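You operate a simulated robot arm through the tools that you are given. There is no shell and no other tool. Be economical: measure what you need, move in short steps, check, and stop when the job is done.

You are at the controls of a simulated robot arm. One attempt, no reset.

TASK
Click the mouse, type the green tent card's code and press OK.

Only the result counts: the job must be done as asked and must still hold three seconds after the hand-in. Knocking over, shifting, dropping, spilling or breaking anything else fails it.

THE ROBOT
A 6-joint arm with a two-finger parallel gripper, fixed in place. Base frame: the origin is at the foot of the arm, x ahead of it, y to its left, z up; the work surface is at about z = 0.75. Readings come in m, degrees, newtons and seconds.
With the tool pointing down near the work surface it reaches from about 0.46 to 0.88 m from the base axis. Its first joint turns from -115.0 to 115.0 degrees. Payload 4.2 kg.
The TCP is the grasp point between the finger pads, 0.023 m short of the fingertips. In the tool frame z runs along the fingers and y along their closing line. The gripper opens to 0.094 m. The fingers are 0.038 m wide and 0.01 m thick; the gripper's body (0.054 by 0.096 m) begins 0.039 m behind the TCP.
Orientation is that of the tool frame in the base frame, as [roll, pitch, yaw] about the fixed x, y, z axes, in that order (R = Rz(yaw) Ry(pitch) Rx(roll)). With the fingers straight down and closing along the base's y, the tool's x points along the base's -x, its y along +y and its z along -z.

THE INTERFACE
- The arm moves only by the tool play_rows. Its argument "increments" is a list of rows, each a list of 7 numbers: the shift along the base's x, y, z in units of 50 mm (1.0 is 50 mm), then the turn, a rotation vector about the base's x, y, z in units of 6 degrees (1.0 is 6 degrees), then the finger opening in m, from 0 to 0.094. In form: [[tx, ty, tz, wx, wy, wz, claw], ...]. A call has 1 to 20 rows; each row shifts and turns the commanded pose from where the row before left it. A call with a number of a shift or a turn outside -1 to 1 is refused whole. Rows are played at 5 a second. More than 0.05 m and 8.6 degrees between two rows, or a gripper value outside its range, and nothing of the call is played. Where a pose cannot be reached the arm comes as near as it can. A force on the tool above 40 N (or 10 N above the force at the start of the call, whichever is more), or a blocked arm, ends the call early, and 0.2 s more pass. Each finger travels about 0.108 m/s and halts on what it meets, pressing with about 32 N; the grip force reading is that of the motor and also rises with nothing between the fingers. The clock runs only during rows and for 0.2 s after the last one: add rows that do not move to give the fingers time. It gives the time, the measured TCP pose, the force on the tool (base axes), the opening and the grip force at its end, in the units of the frame above (readings bear some noise).
- Cameras (640 x 400 px; columns grow to the right, rows downward): "scene" is fixed at [0.2217, -0.5092, 1.3278]; the picture's right is [0.63, -0.78, 0.00], its down [-0.49, -0.39, -0.78] and it looks along [0.60, 0.49, -0.63] (base axes); focal length 329 px, centre (320, 200). "wrist" rides on the gripper at [-0.039, 0, -0.044] in the tool frame; the picture's right is [0.00, -1.00, 0.00], its down [0.97, 0.00, -0.24] and it looks along [0.24, 0.00, 0.97] (tool axes); focal length 218 px, centre (320, 200). There is no depth. A picture from a camera that has moved, and an enlarged one, comes with that camera's place and axes in the base frame and with its lens. The place of the scene camera against the robot may be out by one fixed shift of up to 0.012 m in any direction.
- grab_frame(camera): a new picture of that camera. It takes no simulated time.
- raise_lower(by): slides the trunk up (or, below 0, down) by that many m; the arm rides with it, the base frame stays. It gives what a move gives, with no picture.
- enlarge(camera, box): a new picture of the part [left, top, right, bottom] of that camera's present view, enlarged. It takes no simulated time.
- sign_off(): hands the job in; it is judged then, once.

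Work in short steps. Places have to be worked out from the pictures, the camera data and where the tool is seen: move nearer, look again, correct. Check each grasp and each placing, and mend what went wrong. You have 120 turns and 68 pictures in all, those below and enlarged ones among them. Open the gripper and draw the arm clear of the work before you hand the job in, unless the task says otherwise; then end with one line.

The tools are called after "Request:" as a command line: name --pt "numbers of a row" for each row, then --argument value for the rest, lists and objects as JSON in quotes. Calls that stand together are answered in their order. play_rows: Moves the arm, as the interface text tells. Its arguments: {"type":"object","properties":{"increments":{"type":"array","items":{"type":"array","items":{"type":"number"}}}},"required":["increments"]} The other tools are called the same way: raise_lower (by) slides the trunk up or down; grab_frame (camera) takes a picture; enlarge (camera, box) takes an enlarged picture of a part of a camera's view; sign_off () hands the job in.

At the start:

```text
t: 0.0
tcp_pos: [0.5722, -0.1885, 1.0459]
orientation: [-179.9, -0.1, 179.9]
ft_force: [-1.8, -0.1, -0.3]
width: 0.094
grip_force: 0.0
trunk travel left (down, up): [-0.675, 0.315]
```

scene: 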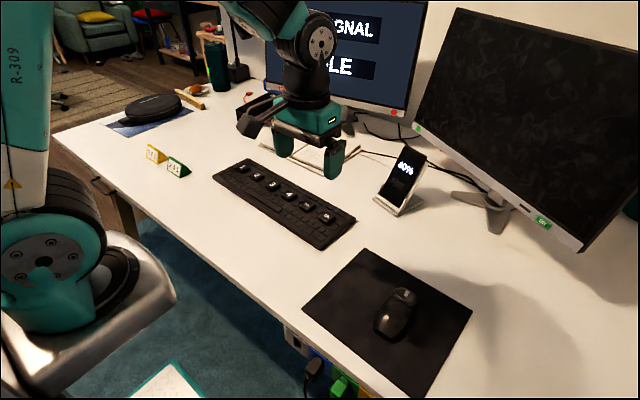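
wrist: 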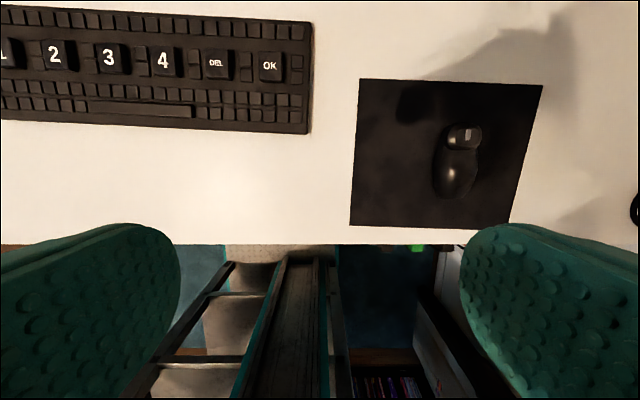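

The tent cards are at the left of the keyboard; I enlarge them and the keyboard and mouse to read them.

Request:
enlarge --camera "scene" --box '[130, 130, 210, 190]'

Request:
enlarge --camera "scene" --box '[200, 140, 370, 260]'

Request:
enlarge --camera "scene" --box '[250, 0, 450, 120]'

```text
6.67 times, centred on (170, 160) of scene
camera zoom: at [0.2217, -0.5092, 1.3278], right [0.63, -0.78, 0.0], down [-0.49, -0.39, -0.78], along [0.6, 0.49, -0.63], focal length 2194 px, centre (1320, 467)
```

zoom: 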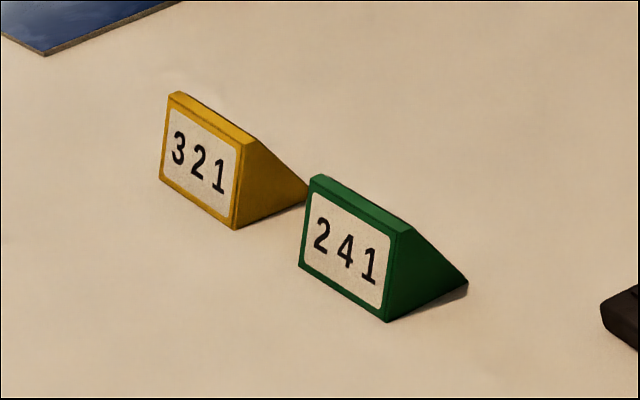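

```text
3.33 times, centred on (285, 200) of scene
camera zoom: at [0.2217, -0.5092, 1.3278], right [0.63, -0.78, 0.0], down [-0.49, -0.39, -0.78], along [0.6, 0.49, -0.63], focal length 1097 px, centre (437, 200)
```

zoom: 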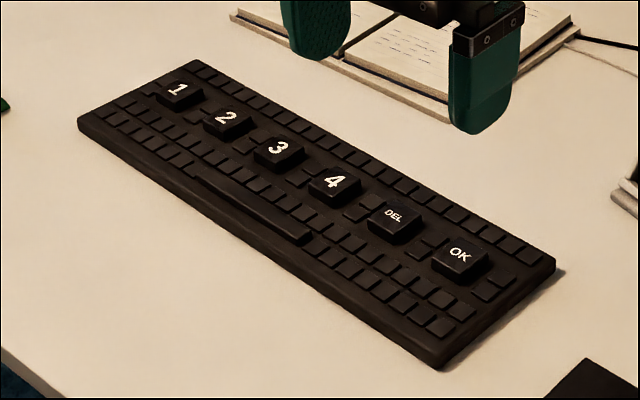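

```text
3.20 times, centred on (350, 60) of scene
camera zoom: at [0.2217, -0.5092, 1.3278], right [0.63, -0.78, 0.0], down [-0.49, -0.39, -0.78], along [0.6, 0.49, -0.63], focal length 1053 px, centre (224, 648)
```

zoom: 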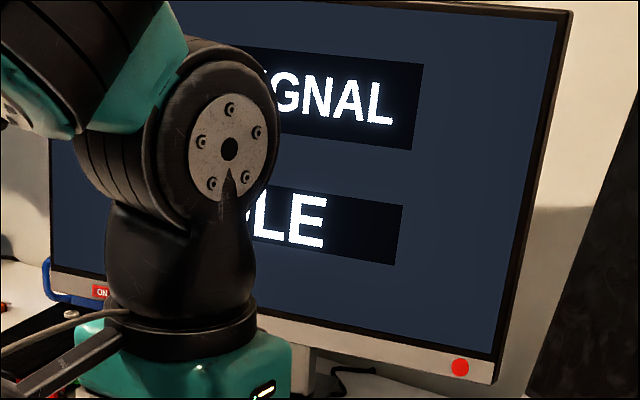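

The green card reads 241. From the wrist view I estimate OK at about (0.711,-0.124), 4 at (0.716,0.014), 2 at (0.724,0.150), 1 at (0.727,0.219) and the mouse at about (0.585,-0.38). I close the gripper and move toward the mouse for a closer look.

Request:
play_rows --pt "0 -0.8 -0.5 0 0 0 0.0" --pt "0 -0.8 -0.5 0 0 0 0.0" --pt "0 -0.8 -0.5 0 0 0 0.0" --pt "0 -0.8 -0.5 0 0 0 0.0" --pt "0 -0.6 0 0 0 0 0.0" --pt "0 0 0 0 0 0 0.0" --pt "0 0 0 0 0 0 0.0"

Request:
grab_frame --camera "wrist"

Request:
grab_frame --camera "scene"

```text
t: 1.6
tcp_pos: [0.5705, -0.3787, 0.9459]
orientation: [179.9, 0.1, -180.0]
ft_force: [0.1, -0.2, 0.3]
width: 0.0001
grip_force: 32.3
trunk travel left (down, up): [-0.675, 0.315]
```

```text
62 pictures are left
camera wrist: at [0.6108, -0.3789, 0.991], right [0.0, -1.0, 0.0], down [-0.97, 0.0, 0.24], along [-0.24, 0.0, -0.97], focal length 218 px, centre (320, 200)
```

wrist: 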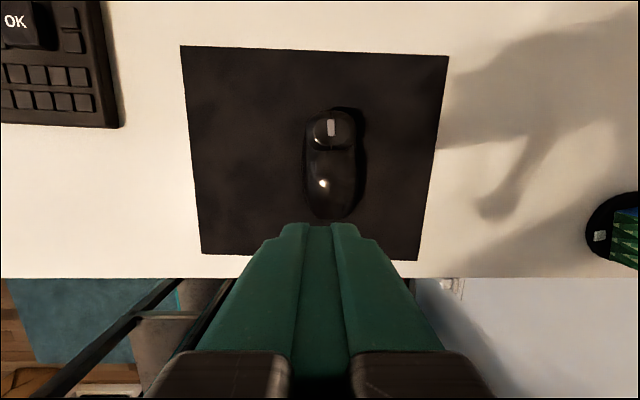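

```text
61 pictures are left
```

scene: 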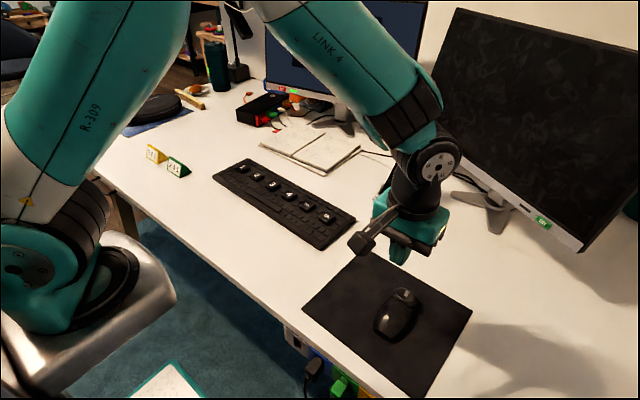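

Request:
enlarge --camera "wrist" --box '[270, 90, 398, 230]'

Request:
enlarge --camera "scene" --box '[350, 270, 446, 350]'

```text
2.86 times, centred on (334, 160) of wrist
camera zoom: at [0.6108, -0.3789, 0.991], right [0.0, -1.0, 0.0], down [-0.97, 0.0, 0.24], along [-0.24, 0.0, -0.97], focal length 624 px, centre (280, 314)
```

zoom: 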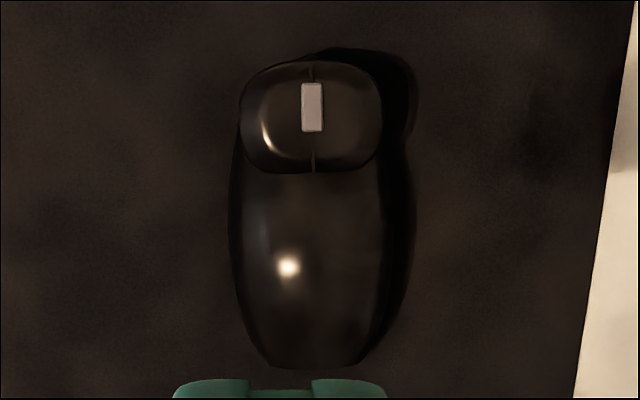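

```text
5.00 times, centred on (398, 310) of scene
camera zoom: at [0.2217, -0.5092, 1.3278], right [0.63, -0.78, 0.0], down [-0.49, -0.39, -0.78], along [0.6, 0.49, -0.63], focal length 1646 px, centre (-70, -350)
```

zoom: 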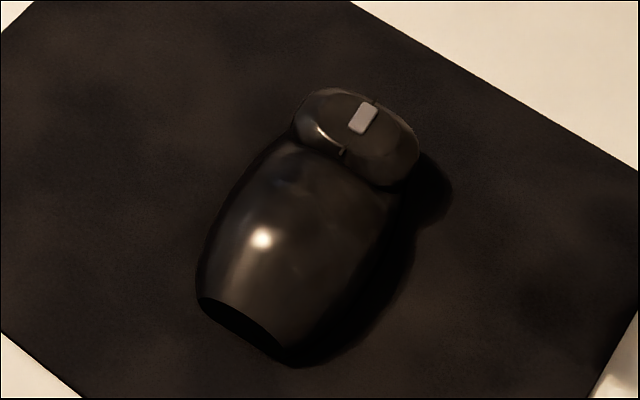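

The front plate is the mouse buttons, with the left button at about (0.625,-0.376). I move above it with the fingertips at about z=0.822.

Request:
play_rows --pt "0.6 0.07 -0.5 0 0 0 0.0" --pt "0.57 0 -0.5 0 0 0 0.0" --pt "0 0 -0.5 0 0 0 0.0" --pt "0 0 -0.5 0 0 0 0.0" --pt "0 0 0 0 0 0 0.0"

Request:
enlarge --camera "scene" --box '[350, 240, 446, 350]'

Request:
grab_frame --camera "wrist"

```text
t: 2.8
tcp_pos: [0.6312, -0.3765, 0.8457]
orientation: [-180.0, 0.0, -180.0]
ft_force: [-0.4, 0.2, -0.1]
width: 0.0
grip_force: 32.0
trunk travel left (down, up): [-0.675, 0.315]
```

```text
3.64 times, centred on (398, 295) of scene
camera zoom: at [0.2217, -0.5092, 1.3278], right [0.63, -0.78, 0.0], down [-0.49, -0.39, -0.78], along [0.6, 0.49, -0.63], focal length 1197 px, centre (36, -146)
```

zoom: 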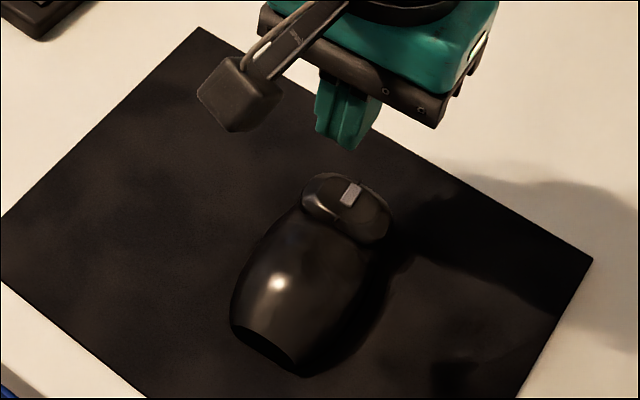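

```text
57 pictures are left
camera wrist: at [0.671, -0.3759, 0.8901], right [0.0, -1.0, 0.0], down [-0.97, 0.0, 0.24], along [-0.24, 0.0, -0.97], focal length 218 px, centre (320, 200)
```

wrist: 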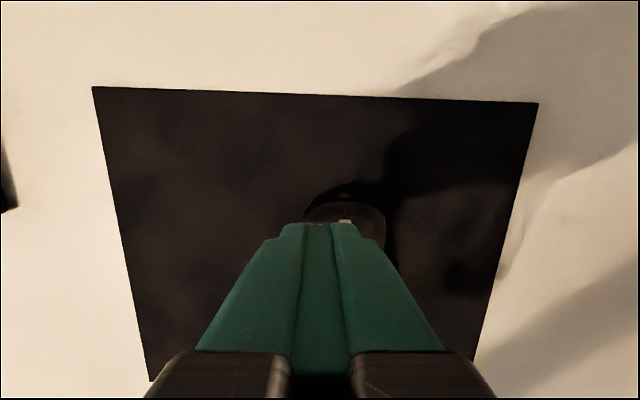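

The fingertips are over the left button. I shift 2.5 mm left, away from the wheel, and descend in small steps.

Request:
play_rows --pt "0 0.05 -0.2 0 0 0 0.0" --pt "0 0 -0.2 0 0 0 0.0" --pt "0 0 -0.1 0 0 0 0.0" --pt "0 0 0 0 0 0 0.0"

Request:
enlarge --camera "scene" --box '[370, 250, 434, 320]'

```text
t: 3.8
tcp_pos: [0.6316, -0.3731, 0.8199]
orientation: [-180.0, 0.0, 179.9]
ft_force: [-0.7, 0.1, 0.4]
width: 0.0002
grip_force: 32.1
trunk travel left (down, up): [-0.675, 0.315]
```

```text
5.71 times, centred on (402, 285) of scene
camera zoom: at [0.2217, -0.5092, 1.3278], right [0.63, -0.78, 0.0], down [-0.49, -0.39, -0.78], along [0.6, 0.49, -0.63], focal length 1881 px, centre (-149, -286)
```

zoom: 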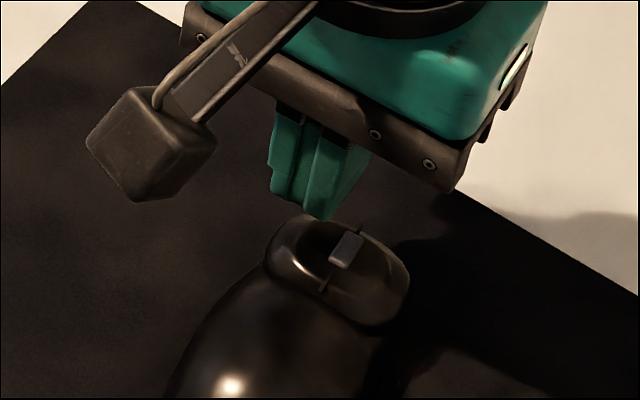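

Still clear of the mouse; tips at about z=0.797. I continue down in 2 mm steps.

Request:
play_rows --pt "0 0 -0.04 0 0 0 0.0" --pt "0 0 -0.04 0 0 0 0.0" --pt "0 0 -0.04 0 0 0 0.0" --pt "0 0 -0.04 0 0 0 0.0" --pt "0 0 0 0 0 0 0.0"

Request:
enlarge --camera "scene" --box '[370, 250, 434, 320]'

```text
t: 5.0
tcp_pos: [0.6302, -0.3727, 0.8136]
orientation: [-180.0, 0.0, 179.9]
ft_force: [0.0, -0.3, -0.3]
width: 0.0
grip_force: 31.8
trunk travel left (down, up): [-0.675, 0.315]
```

```text
5.71 times, centred on (402, 285) of scene
camera zoom: at [0.2217, -0.5092, 1.3278], right [0.63, -0.78, 0.0], down [-0.49, -0.39, -0.78], along [0.6, 0.49, -0.63], focal length 1881 px, centre (-149, -286)
```

zoom: 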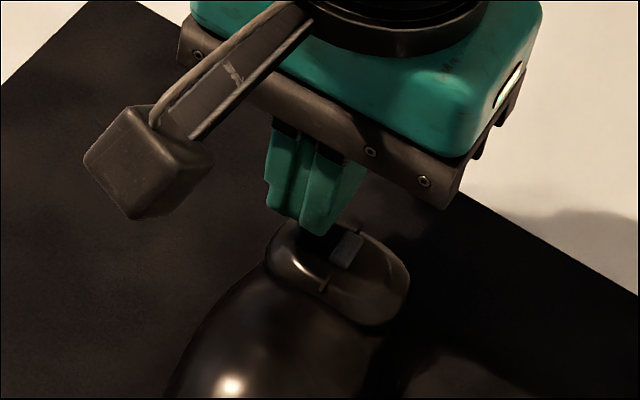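

Still no contact. Continuing in 2 mm steps.

Request:
play_rows --pt "0 0 -0.04 0 0 0 0.0" --pt "0 0 -0.04 0 0 0 0.0" --pt "0 0 -0.04 0 0 0 0.0" --pt "0 0 0 0 0 0 0.0"

Request:
enlarge --camera "scene" --box '[370, 250, 434, 320]'

```text
t: 6.0
tcp_pos: [0.6325, -0.3736, 0.8066]
orientation: [-180.0, -0.1, 179.9]
ft_force: [-0.2, 0.5, 1.1]
width: 0.0
grip_force: 32.0
trunk travel left (down, up): [-0.675, 0.315]
```

```text
5.71 times, centred on (402, 285) of scene
camera zoom: at [0.2217, -0.5092, 1.3278], right [0.63, -0.78, 0.0], down [-0.49, -0.39, -0.78], along [0.6, 0.49, -0.63], focal length 1881 px, centre (-149, -286)
```

zoom: 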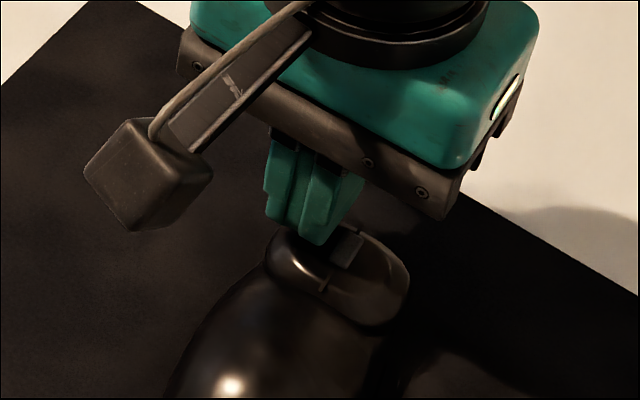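

Nearly touching. I keep pressing in 1.5 mm steps and watch the force.

Request:
play_rows --pt "0 0 -0.03 0 0 0 0.0" --pt "0 0 -0.03 0 0 0 0.0" --pt "0 0 0 0 0 0 0.0"

Request:
grab_frame --camera "scene"

```text
t: 6.8
tcp_pos: [0.631, -0.3737, 0.8048]
orientation: [-180.0, 0.1, -179.9]
ft_force: [-0.4, -0.2, 0.2]
width: 0.0003
grip_force: 31.4
trunk travel left (down, up): [-0.675, 0.315]
```

```text
53 pictures are left
```

scene: 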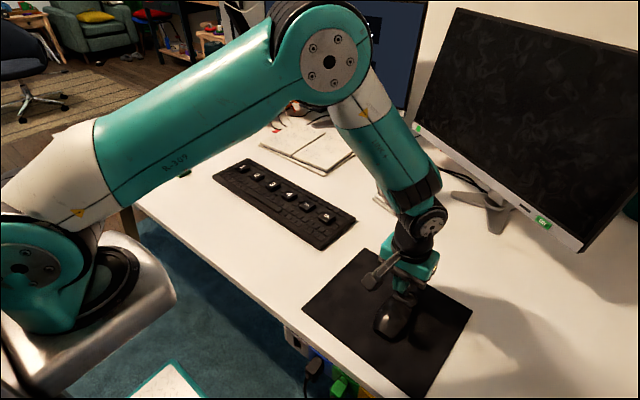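

No force yet; continuing down.

Request:
play_rows --pt "0 0 -0.03 0 0 0 0.0" --pt "0 0 -0.03 0 0 0 0.0" --pt "0 0 0 0 0 0 0.0"

Request:
enlarge --camera "scene" --box '[370, 250, 434, 320]'

```text
t: 7.6
tcp_pos: [0.6306, -0.3745, 0.8005]
orientation: [-180.0, 0.0, 179.9]
ft_force: [-0.6, -1.1, 1.1]
width: 0.0
grip_force: 32.8
trunk travel left (down, up): [-0.675, 0.315]
```

```text
5.71 times, centred on (402, 285) of scene
camera zoom: at [0.2217, -0.5092, 1.3278], right [0.63, -0.78, 0.0], down [-0.49, -0.39, -0.78], along [0.6, 0.49, -0.63], focal length 1881 px, centre (-149, -286)
```

zoom: 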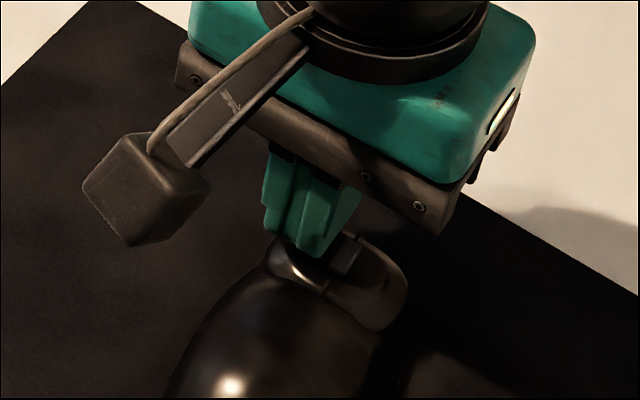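

The button plate looks slightly deflected, with force around 1 N. Press a little more.

Request:
play_rows --pt "0 0 -0.03 0 0 0 0.0" --pt "0 0 0 0 0 0 0.0"

Request:
enlarge --camera "scene" --box '[370, 250, 434, 320]'

```text
t: 8.2
tcp_pos: [0.6309, -0.3733, 0.8003]
orientation: [179.9, -0.1, 179.9]
ft_force: [0.1, -2.2, 4.3]
width: 0.0
grip_force: 31.8
trunk travel left (down, up): [-0.675, 0.315]
```

```text
5.71 times, centred on (402, 285) of scene
camera zoom: at [0.2217, -0.5092, 1.3278], right [0.63, -0.78, 0.0], down [-0.49, -0.39, -0.78], along [0.6, 0.49, -0.63], focal length 1881 px, centre (-149, -286)
```

zoom: 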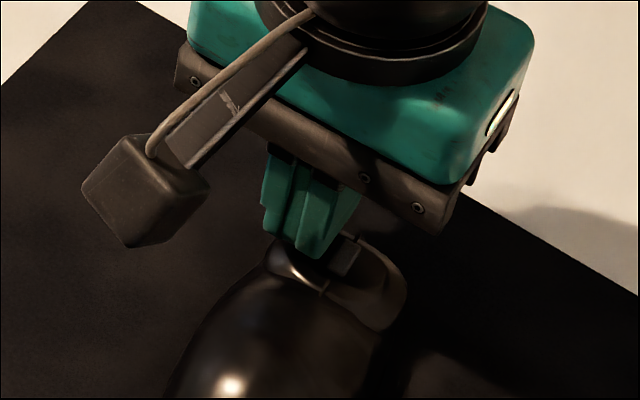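

Force of 4 N and the button plate has dipped. I release and check the monitor and mouse for a registered click.

Request:
play_rows --pt "0 0 0.2 0 0 0 0.0" --pt "0 0 0.8 0 0 0 0.0" --pt "0 0 1 0 0 0 0.0" --pt "-0.8 0 0.8 0 0 0 0.0" --pt "-0.5 0 0 0 0 0 0.0" --pt "0 0 0 0 0 0 0.0"

Request:
grab_frame --camera "scene"

Request:
grab_frame --camera "wrist"

```text
refused: row 4 steps farther than a row can; nothing moved
```

```text
50 pictures are left
```

scene: 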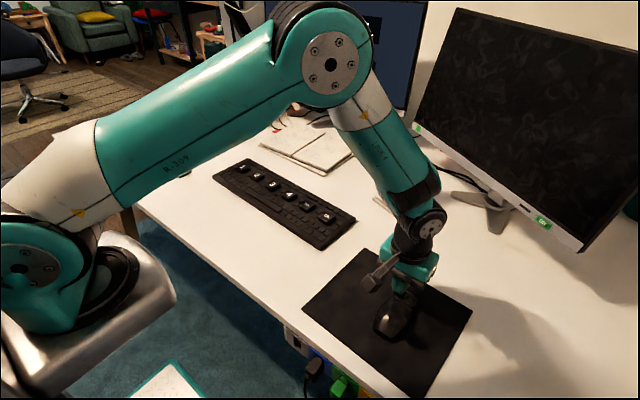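

```text
49 pictures are left
camera wrist: at [0.6705, -0.3732, 0.8448], right [0.0, -1.0, 0.0], down [-0.97, 0.0, 0.24], along [-0.24, 0.0, -0.97], focal length 218 px, centre (320, 200)
```

wrist: 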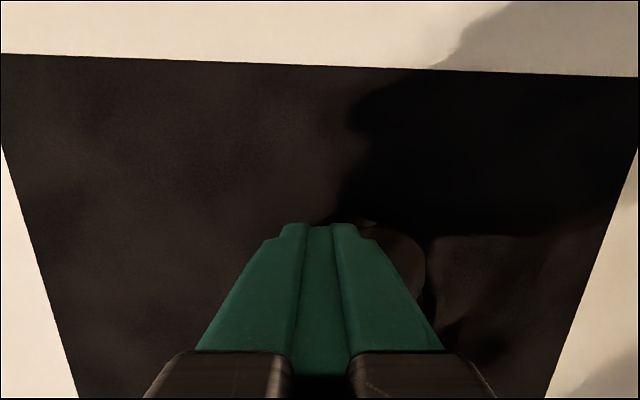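

The row was too large, so nothing moved; I retry with smaller rows.

Request:
play_rows --pt "0 0 0.2 0 0 0 0.0" --pt "0 0 0.8 0 0 0 0.0" --pt "0 0 0.9 0 0 0 0.0" --pt "0 0 0.9 0 0 0 0.0" --pt "-0.8 0 0 0 0 0 0.0" --pt "-0.5 0 0 0 0 0 0.0" --pt "0 0 0 0 0 0 0.0"

Request:
grab_frame --camera "scene"

Request:
grab_frame --camera "wrist"

```text
t: 9.8
tcp_pos: [0.5659, -0.3714, 0.9388]
orientation: [180.0, 0.0, -179.9]
ft_force: [-0.1, -0.5, 0.0]
width: 0.0
grip_force: 32.3
trunk travel left (down, up): [-0.675, 0.315]
```

```text
48 pictures are left
```

scene: 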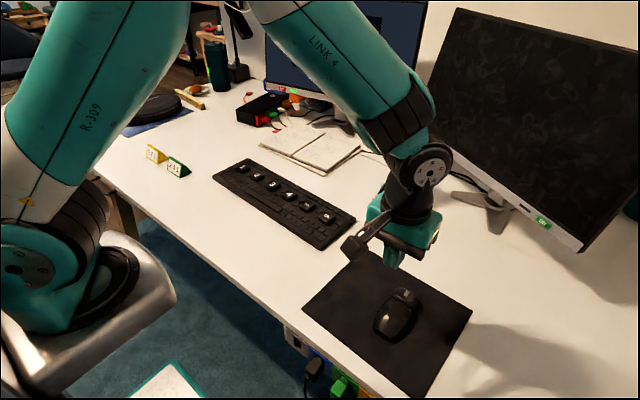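

```text
47 pictures are left
camera wrist: at [0.6054, -0.3726, 0.9835], right [0.0, -1.0, 0.0], down [-0.97, 0.0, 0.24], along [-0.24, 0.0, -0.97], focal length 218 px, centre (320, 200)
```

wrist: 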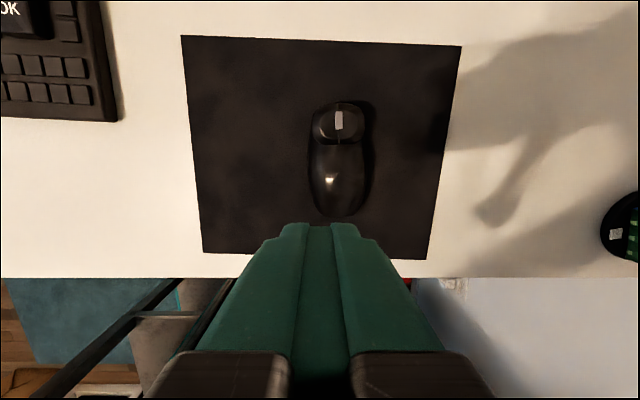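

The mouse is unmoved. I go back to the starting place to read the monitor.

Request:
play_rows --pt "0 0.9 0.4 0 0 0 0.0" --pt "0 0.9 0.4 0 0 0 0.0" --pt "0 0.9 0.4 0 0 0 0.0" --pt "0 0.9 0.4 0 0 0 0.0" --pt "0 0.9 0 0 0 0 0.0" --pt "0 0.5 0 0 0 0 0.0" --pt "0 0 0 0 0 0 0.0"

Request:
grab_frame --camera "scene"

Request:
grab_frame --camera "wrist"

```text
t: 11.4
tcp_pos: [0.565, -0.1215, 1.0206]
orientation: [-180.0, 0.0, 179.8]
ft_force: [-0.1, -0.8, -0.6]
width: 0.0001
grip_force: 32.1
trunk travel left (down, up): [-0.675, 0.315]
```

```text
46 pictures are left
```

scene: 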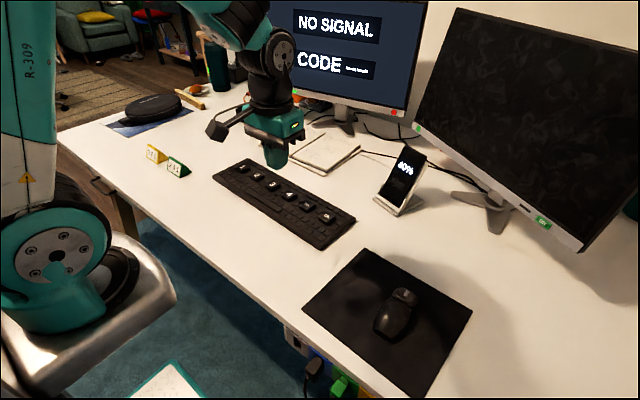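

```text
45 pictures are left
camera wrist: at [0.6051, -0.1212, 1.0647], right [0.0, -1.0, 0.0], down [-0.97, 0.0, 0.24], along [-0.24, 0.0, -0.97], focal length 218 px, centre (320, 200)
```

wrist: 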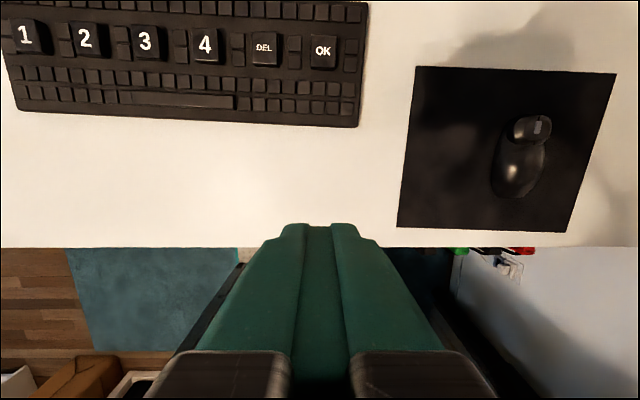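

The click registered: the screen now says CODE. I estimate key 2 at (0.7245, 0.150), and I move above it at z≈0.90 to look closely.

Request:
play_rows --pt "0.4 0.7 0 0 0 0 0.0" --pt "0.4 0.7 0 0 0 0 0.0" --pt "0.4 0.7 -0.4 0 0 0 0.0" --pt "0.4 0.7 -0.4 0 0 0 0.0" --pt "0.4 0.7 -0.4 0 0 0 0.0" --pt "0.4 0.7 -0.4 0 0 0 0.0" --pt "0.4 0.7 -0.4 0 0 0 0.0" --pt "0.39 0.53 -0.4 0 0 0 0.0" --pt "0 0 0 0 0 0 0.0"

Request:
grab_frame --camera "scene"

Request:
grab_frame --camera "wrist"

```text
t: 13.4
tcp_pos: [0.7245, 0.151, 0.899]
orientation: [-180.0, 0.0, 179.9]
ft_force: [-0.5, 0.3, 0.3]
width: 0.0
grip_force: 32.0
trunk travel left (down, up): [-0.675, 0.315]
```

```text
44 pictures are left
```

scene: 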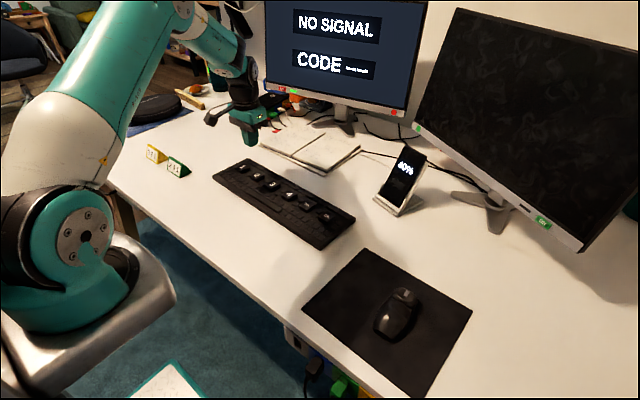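

```text
43 pictures are left
camera wrist: at [0.7646, 0.1505, 0.9438], right [0.0, -1.0, 0.0], down [-0.97, 0.0, 0.24], along [-0.24, 0.0, -0.97], focal length 218 px, centre (320, 200)
```

wrist: 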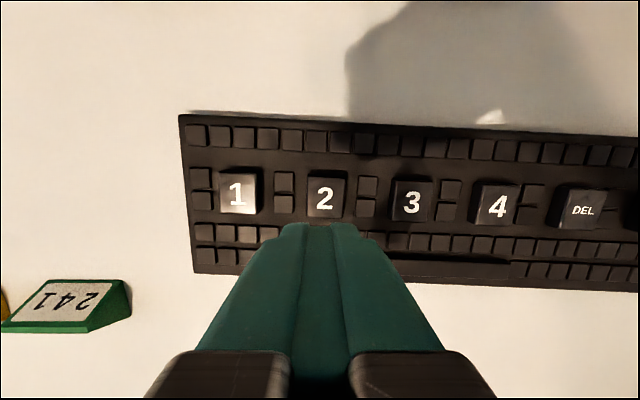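

Key 2's centre reads as (0.725, 0.147). I correct y by -4 mm and descend to TCP z≈0.82.

Request:
play_rows --pt "0.01 -0.08 -0.5 0 0 0 0.0" --pt "0 0 -0.5 0 0 0 0.0" --pt "0 0 -0.5 0 0 0 0.0" --pt "0 0 0 0 0 0 0.0"

Request:
enlarge --camera "scene" --box '[220, 130, 300, 210]'

Request:
grab_frame --camera "wrist"

```text
t: 14.4
tcp_pos: [0.727, 0.1451, 0.8239]
orientation: [180.0, 0.0, -179.9]
ft_force: [0.2, -0.4, -0.8]
width: 0.0
grip_force: 32.1
trunk travel left (down, up): [-0.675, 0.315]
```

```text
5.00 times, centred on (260, 170) of scene
camera zoom: at [0.2217, -0.5092, 1.3278], right [0.63, -0.78, 0.0], down [-0.49, -0.39, -0.78], along [0.6, 0.49, -0.63], focal length 1646 px, centre (620, 350)
```

zoom: 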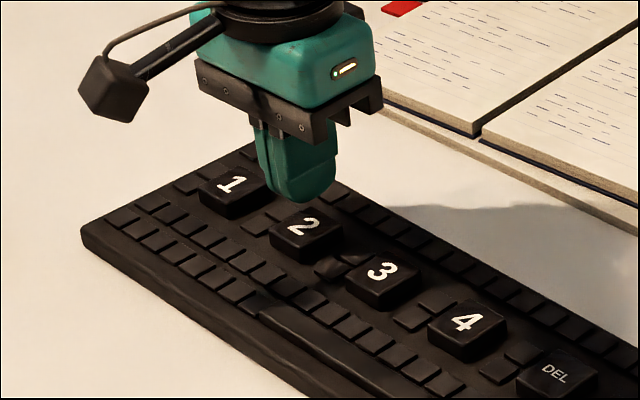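

```text
41 pictures are left
camera wrist: at [0.7659, 0.1452, 0.8683], right [0.0, -1.0, 0.0], down [-0.97, 0.0, 0.24], along [-0.24, 0.0, -0.97], focal length 218 px, centre (320, 200)
```

wrist: 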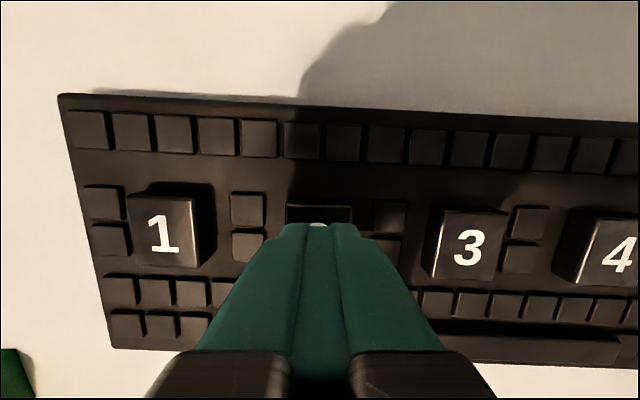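

Well centred over key 2. I descend 14 mm, then in 2 mm steps.

Request:
play_rows --pt "-0.04 0 -0.1 0 0 0 0.0" --pt "0 0 -0.1 0 0 0 0.0" --pt "0 0 -0.08 0 0 0 0.0" --pt "0 0 0 0 0 0 0.0"

Request:
enlarge --camera "scene" --box '[220, 130, 300, 210]'

```text
t: 15.4
tcp_pos: [0.7248, 0.1441, 0.8104]
orientation: [180.0, 0.0, -180.0]
ft_force: [0.3, 0.8, -0.4]
width: 0.0
grip_force: 32.1
trunk travel left (down, up): [-0.675, 0.315]
```

```text
5.00 times, centred on (260, 170) of scene
camera zoom: at [0.2217, -0.5092, 1.3278], right [0.63, -0.78, 0.0], down [-0.49, -0.39, -0.78], along [0.6, 0.49, -0.63], focal length 1646 px, centre (620, 350)
```

zoom: 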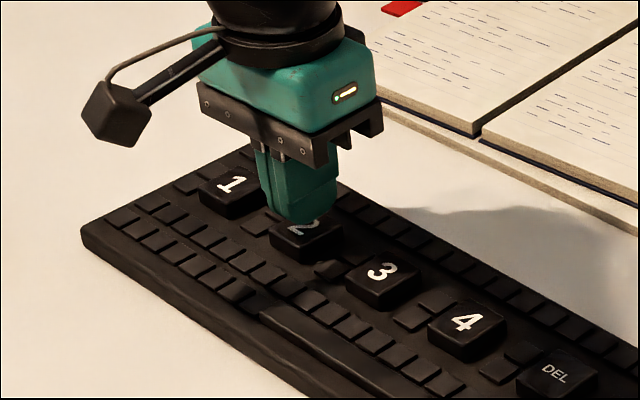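

About 8 mm remain. Continuing.

Request:
play_rows --pt "0 0 -0.04 0 0 0 0.0" --pt "0 0 -0.04 0 0 0 0.0" --pt "0 0 -0.04 0 0 0 0.0" --pt "0 0 0 0 0 0 0.0"

Request:
grab_frame --camera "scene"

```text
t: 16.4
tcp_pos: [0.7255, 0.1456, 0.8052]
orientation: [-179.9, 0.0, -180.0]
ft_force: [0.0, 0.6, 0.5]
width: 0.0
grip_force: 31.7
trunk travel left (down, up): [-0.675, 0.315]
```

```text
39 pictures are left
```

scene: 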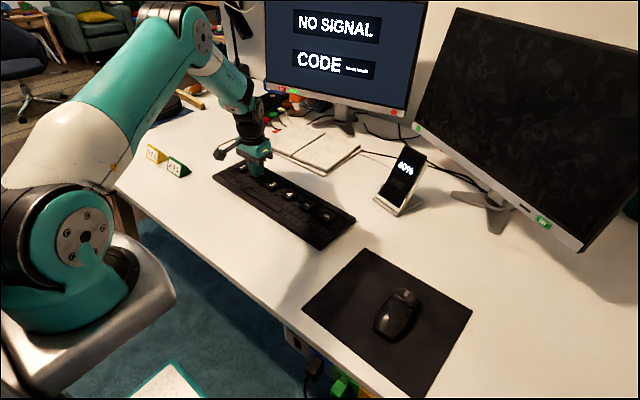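

The monitor is visible from here. I keep descending without contact so far.

Request:
play_rows --pt "0 0 -0.04 0 0 0 0.0" --pt "0 0 -0.03 0 0 0 0.0" --pt "0 0 0 0 0 0 0.0"

Request:
enlarge --camera "scene" --box '[220, 0, 420, 210]'

```text
t: 17.2
tcp_pos: [0.7251, 0.145, 0.8013]
orientation: [-180.0, 0.0, -180.0]
ft_force: [0.7, 0.5, 0.4]
width: 0.0
grip_force: 31.8
trunk travel left (down, up): [-0.675, 0.315]
```

```text
1.90 times, centred on (320, 105) of scene
camera zoom: at [0.2217, -0.5092, 1.3278], right [0.63, -0.78, 0.0], down [-0.49, -0.39, -0.78], along [0.6, 0.49, -0.63], focal length 627 px, centre (320, 381)
```

zoom: 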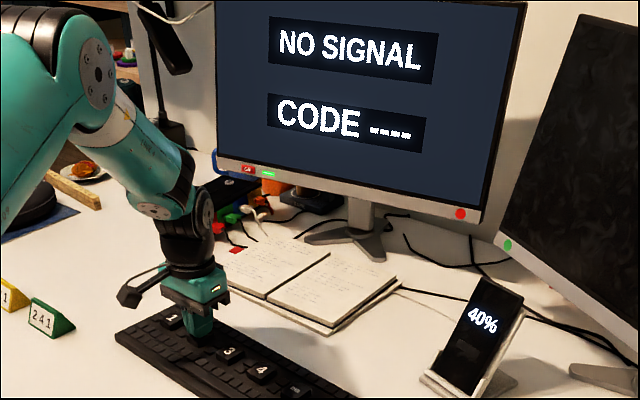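

No contact yet; continuing in 1.5 mm steps.

Request:
play_rows --pt "0 0 -0.03 0 0 0 0.0" --pt "0 0 -0.03 0 0 0 0.0" --pt "0 0 0 0 0 0 0.0"

Request:
enlarge --camera "scene" --box '[220, 0, 420, 210]'

```text
t: 18.0
tcp_pos: [0.7234, 0.1456, 0.7987]
orientation: [-180.0, 0.0, 179.9]
ft_force: [-0.6, 1.2, 1.4]
width: 0.0
grip_force: 31.1
trunk travel left (down, up): [-0.675, 0.315]
```

```text
1.90 times, centred on (320, 105) of scene
camera zoom: at [0.2217, -0.5092, 1.3278], right [0.63, -0.78, 0.0], down [-0.49, -0.39, -0.78], along [0.6, 0.49, -0.63], focal length 627 px, centre (320, 381)
```

zoom: 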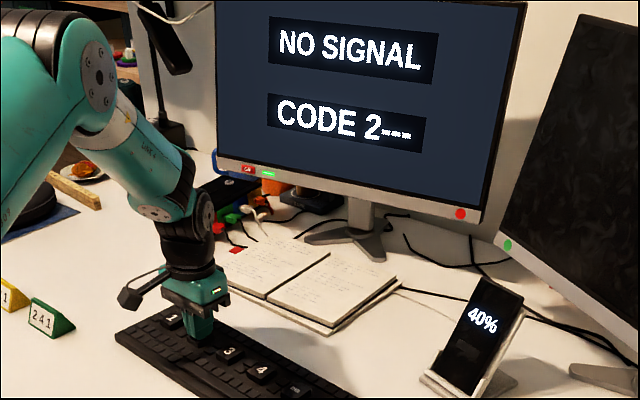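

"2" registered. I lift 25 mm and move to above key 4 (dy≈-0.139).

Request:
play_rows --pt "0 0 0.5 0 0 0 0.0" --pt "-0.02 -0.7 0.2 0 0 0 0.0" --pt "-0.04 -0.7 0 0 0 0 0.0" --pt "-0.04 -0.7 0 0 0 0 0.0" --pt "-0.02 -0.68 0 0 0 0 0.0" --pt "0 0 -0.1 0 0 0 0.0" --pt "0 0 0 0 0 0 0.0"

Request:
enlarge --camera "scene" --box '[220, 0, 420, 210]'

Request:
grab_frame --camera "wrist"

```text
t: 19.6
tcp_pos: [0.7201, 0.0065, 0.8277]
orientation: [-180.0, 0.0, 180.0]
ft_force: [0.3, -0.5, 0.6]
width: 0.0
grip_force: 32.2
trunk travel left (down, up): [-0.675, 0.315]
```

```text
1.90 times, centred on (320, 105) of scene
camera zoom: at [0.2217, -0.5092, 1.3278], right [0.63, -0.78, 0.0], down [-0.49, -0.39, -0.78], along [0.6, 0.49, -0.63], focal length 627 px, centre (320, 381)
```

zoom: 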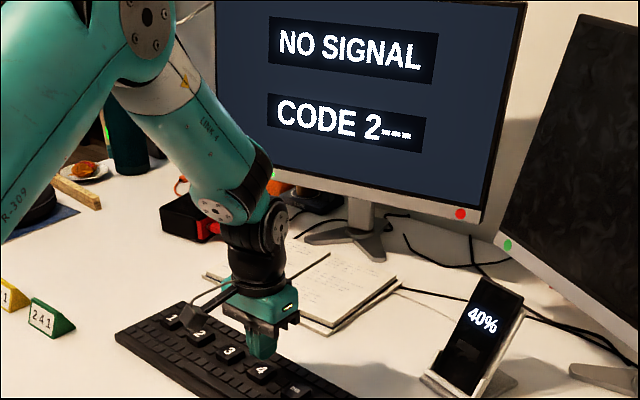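

```text
35 pictures are left
camera wrist: at [0.7591, 0.0054, 0.8723], right [0.0, -1.0, 0.0], down [-0.97, 0.0, 0.24], along [-0.24, 0.0, -0.97], focal length 218 px, centre (320, 200)
```

wrist: 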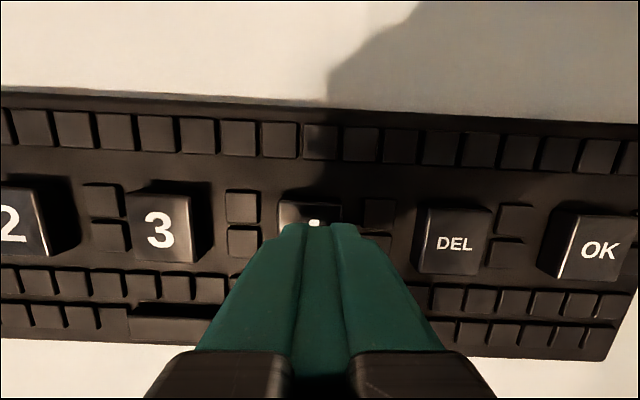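

Key 4 is about 5 mm further left. I shift and descend to just above it, then press to z≈0.7975.

Request:
play_rows --pt "0 0.1 0 0 0 0 0.0" --pt "0 0 -0.2 0 0 0 0.0" --pt "0 0 -0.2 0 0 0 0.0" --pt "0 0 -0.12 0 0 0 0.0" --pt "0 0 -0.04 0 0 0 0.0" --pt "0 0 -0.04 0 0 0 0.0" --pt "0 0 0 0 0 0 0.0"

Request:
enlarge --camera "scene" --box '[220, 0, 420, 210]'

```text
t: 21.2
tcp_pos: [0.7193, 0.01, 0.7991]
orientation: [180.0, 0.0, -180.0]
ft_force: [0.5, 0.9, 0.6]
width: 0.0
grip_force: 31.5
trunk travel left (down, up): [-0.675, 0.315]
```

```text
1.90 times, centred on (320, 105) of scene
camera zoom: at [0.2217, -0.5092, 1.3278], right [0.63, -0.78, 0.0], down [-0.49, -0.39, -0.78], along [0.6, 0.49, -0.63], focal length 627 px, centre (320, 381)
```

zoom: 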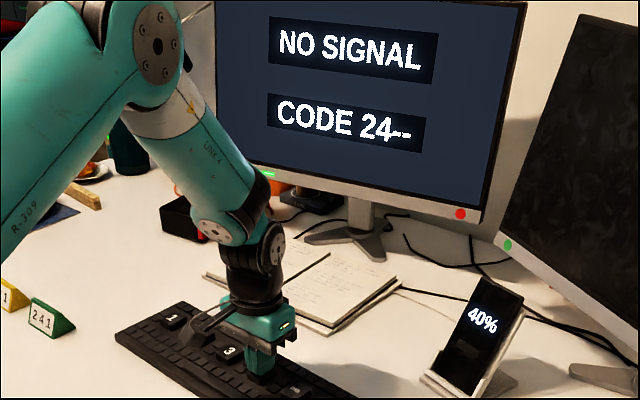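

"24" registered. I lift and move to hover over key 1 (dy≈+0.204, dx≈+0.009).

Request:
play_rows --pt "0 0 0.5 0 0 0 0.0" --pt "0.03 0.68 0.1 0 0 0 0.0" --pt "0.03 0.68 0 0 0 0 0.0" --pt "0.03 0.68 0 0 0 0 0.0" --pt "0.03 0.68 0 0 0 0 0.0" --pt "0.03 0.68 0 0 0 0 0.0" --pt "0.03 0.68 0 0 0 0 0.0" --pt "0 0 0 0 0 0 0.0"

Request:
grab_frame --camera "wrist"

```text
t: 23.0
tcp_pos: [0.7291, 0.2129, 0.8277]
orientation: [180.0, 0.0, 180.0]
ft_force: [0.1, 0.1, -0.6]
width: 0.0001
grip_force: 31.2
trunk travel left (down, up): [-0.675, 0.315]
```

```text
33 pictures are left
camera wrist: at [0.7685, 0.2127, 0.8719], right [0.0, -1.0, 0.0], down [-0.97, 0.0, 0.24], along [-0.24, 0.0, -0.97], focal length 218 px, centre (320, 200)
```

wrist: 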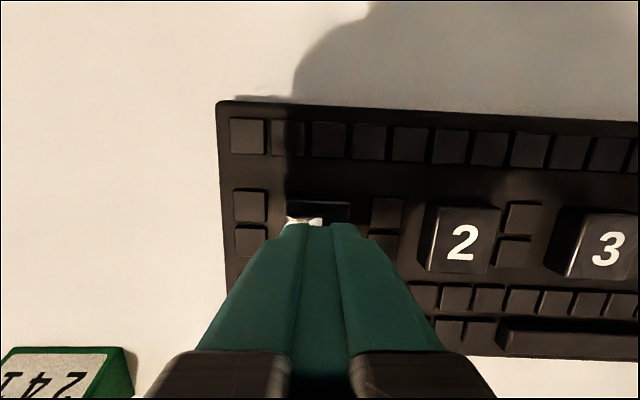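

Key 1 is nearly centred; I add 1.5 mm in y and press.

Request:
play_rows --pt "0 0.03 0 0 0 0 0.0" --pt "0 0 -0.2 0 0 0 0.0" --pt "0 0 -0.2 0 0 0 0.0" --pt "0 0 -0.12 0 0 0 0.0" --pt "0 0 -0.04 0 0 0 0.0" --pt "0 0 -0.04 0 0 0 0.0" --pt "0 0 0 0 0 0 0.0"

Request:
enlarge --camera "scene" --box '[220, 0, 420, 210]'

```text
t: 24.6
tcp_pos: [0.7274, 0.217, 0.7983]
orientation: [-180.0, 0.0, 179.9]
ft_force: [-0.6, -0.1, 1.8]
width: 0.0002
grip_force: 32.0
trunk travel left (down, up): [-0.675, 0.315]
```

```text
1.90 times, centred on (320, 105) of scene
camera zoom: at [0.2217, -0.5092, 1.3278], right [0.63, -0.78, 0.0], down [-0.49, -0.39, -0.78], along [0.6, 0.49, -0.63], focal length 627 px, centre (320, 381)
```

zoom: 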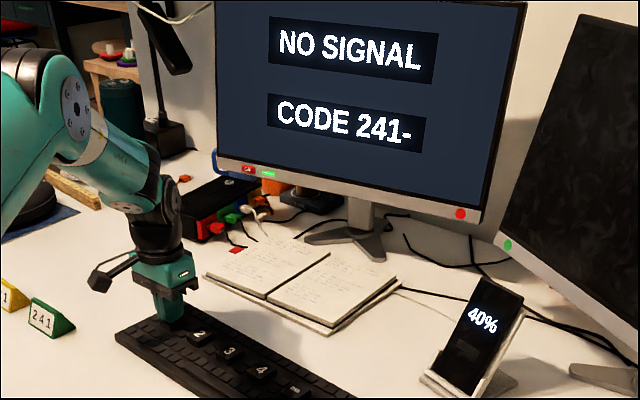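

"241" is in. Now I lift and move to hover over OK at about (0.712, -0.124).

Request:
play_rows --pt "0 0 0.5 0 0 0 0.0" --pt "-0.04 -0.8 0.3 0 0 0 0.0" --pt "-0.04 -0.85 0 0 0 0 0.0" --pt "-0.04 -0.85 0 0 0 0 0.0" --pt "-0.04 -0.85 0 0 0 0 0.0" --pt "-0.04 -0.85 0 0 0 0 0.0" --pt "-0.04 -0.85 0 0 0 0 0.0" --pt "-0.04 -0.85 0 0 0 0 0.0" --pt "-0.04 -0.9 -0.2 0 0 0 0.0" --pt "0 0 0 0 0 0 0.0"

Request:
grab_frame --camera "wrist"

Request:
enlarge --camera "scene" --box '[220, 0, 420, 240]'

```text
t: 26.8
tcp_pos: [0.7109, -0.124, 0.8283]
orientation: [-179.9, -0.1, -179.9]
ft_force: [-0.3, -0.5, -0.2]
width: 0.0
grip_force: 31.8
trunk travel left (down, up): [-0.675, 0.315]
```

```text
31 pictures are left
camera wrist: at [0.7505, -0.1241, 0.8723], right [0.0, -1.0, 0.0], down [-0.97, 0.0, 0.24], along [-0.24, 0.0, -0.97], focal length 218 px, centre (320, 200)
```

wrist: 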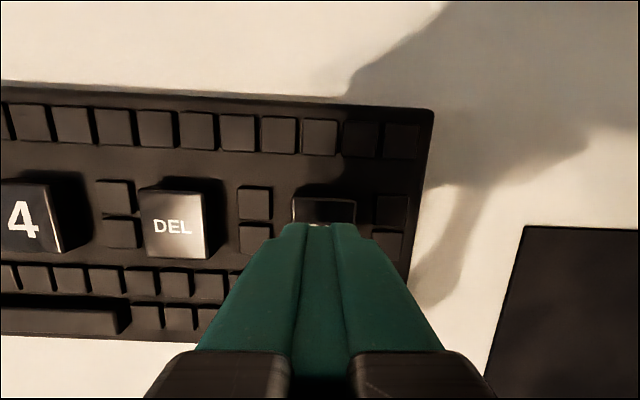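

```text
1.67 times, centred on (320, 120) of scene
camera zoom: at [0.2217, -0.5092, 1.3278], right [0.63, -0.78, 0.0], down [-0.49, -0.39, -0.78], along [0.6, 0.49, -0.63], focal length 548 px, centre (320, 333)
```

zoom: 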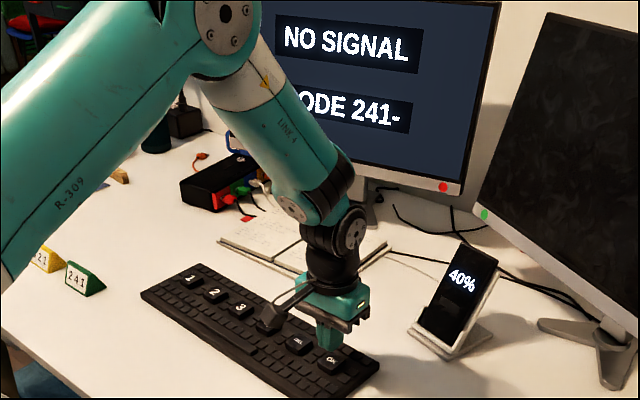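

Centred over OK within 2 mm and the display still shows 241. Pressing OK.

Request:
play_rows --pt "0 -0.03 0 0 0 0 0.0" --pt "0 0 -0.2 0 0 0 0.0" --pt "0 0 -0.2 0 0 0 0.0" --pt "0 0 -0.12 0 0 0 0.0" --pt "0 0 -0.04 0 0 0 0.0" --pt "0 0 -0.04 0 0 0 0.0" --pt "0 0 0 0 0 0 0.0"

Request:
enlarge --camera "scene" --box '[220, 0, 420, 240]'

```text
t: 28.4
tcp_pos: [0.7115, -0.125, 0.7988]
orientation: [-179.9, 0.0, -180.0]
ft_force: [-0.1, 0.8, 1.4]
width: 0.0
grip_force: 31.8
trunk travel left (down, up): [-0.675, 0.315]
```

```text
1.67 times, centred on (320, 120) of scene
camera zoom: at [0.2217, -0.5092, 1.3278], right [0.63, -0.78, 0.0], down [-0.49, -0.39, -0.78], along [0.6, 0.49, -0.63], focal length 548 px, centre (320, 333)
```

zoom: 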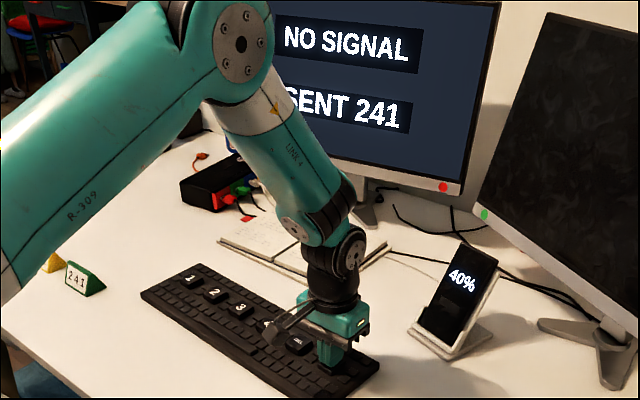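

The screen says SENT 241. I lift straight up, draw clear and open the gripper.

Request:
play_rows --pt "0 0 0.5 0 0 0 0.0" --pt "0 0 0.9 0 0 0 0.0" --pt "0 0 0.9 0 0 0 0.0" --pt "0 0 0.9 0 0 0 0.0" --pt "0 0 0.9 0 0 0 0.0" --pt "-0.8 0 0 0 0 0 0.0" --pt "-0.8 0 0 0 0 0 0.05" --pt "-0.8 0 0 0 0 0 0.094" --pt "0 0 0 0 0 0 0.094" --pt "0 0 0 0 0 0 0.094" --pt "0 0 0 0 0 0 0.094"

Request:
grab_frame --camera "scene"

```text
t: 30.8
tcp_pos: [0.5909, -0.1269, 1.0008]
orientation: [-179.9, 0.0, -180.0]
ft_force: [-0.7, -0.5, 0.2]
width: 0.0938
grip_force: 0.1
trunk travel left (down, up): [-0.675, 0.315]
```

```text
28 pictures are left
```

scene: 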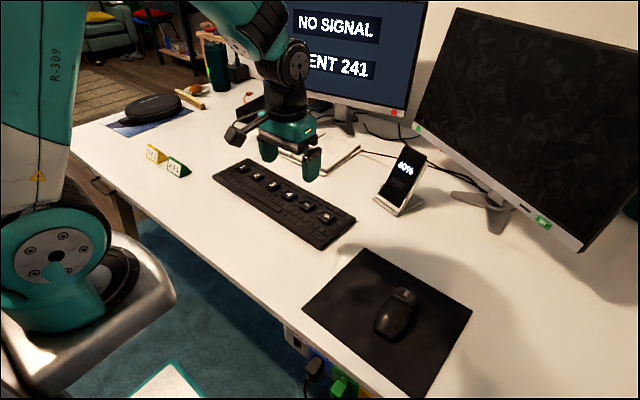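

SENT 241 is displayed, everything is in place and the arm is clear with the gripper open, so I hand in.

Request:
sign_off

```text
The job is handed in.
```

I clicked the mouse, typed the green card's code (241) and pressed OK; the monitor showed "SENT 241", and nothing else looked moved.
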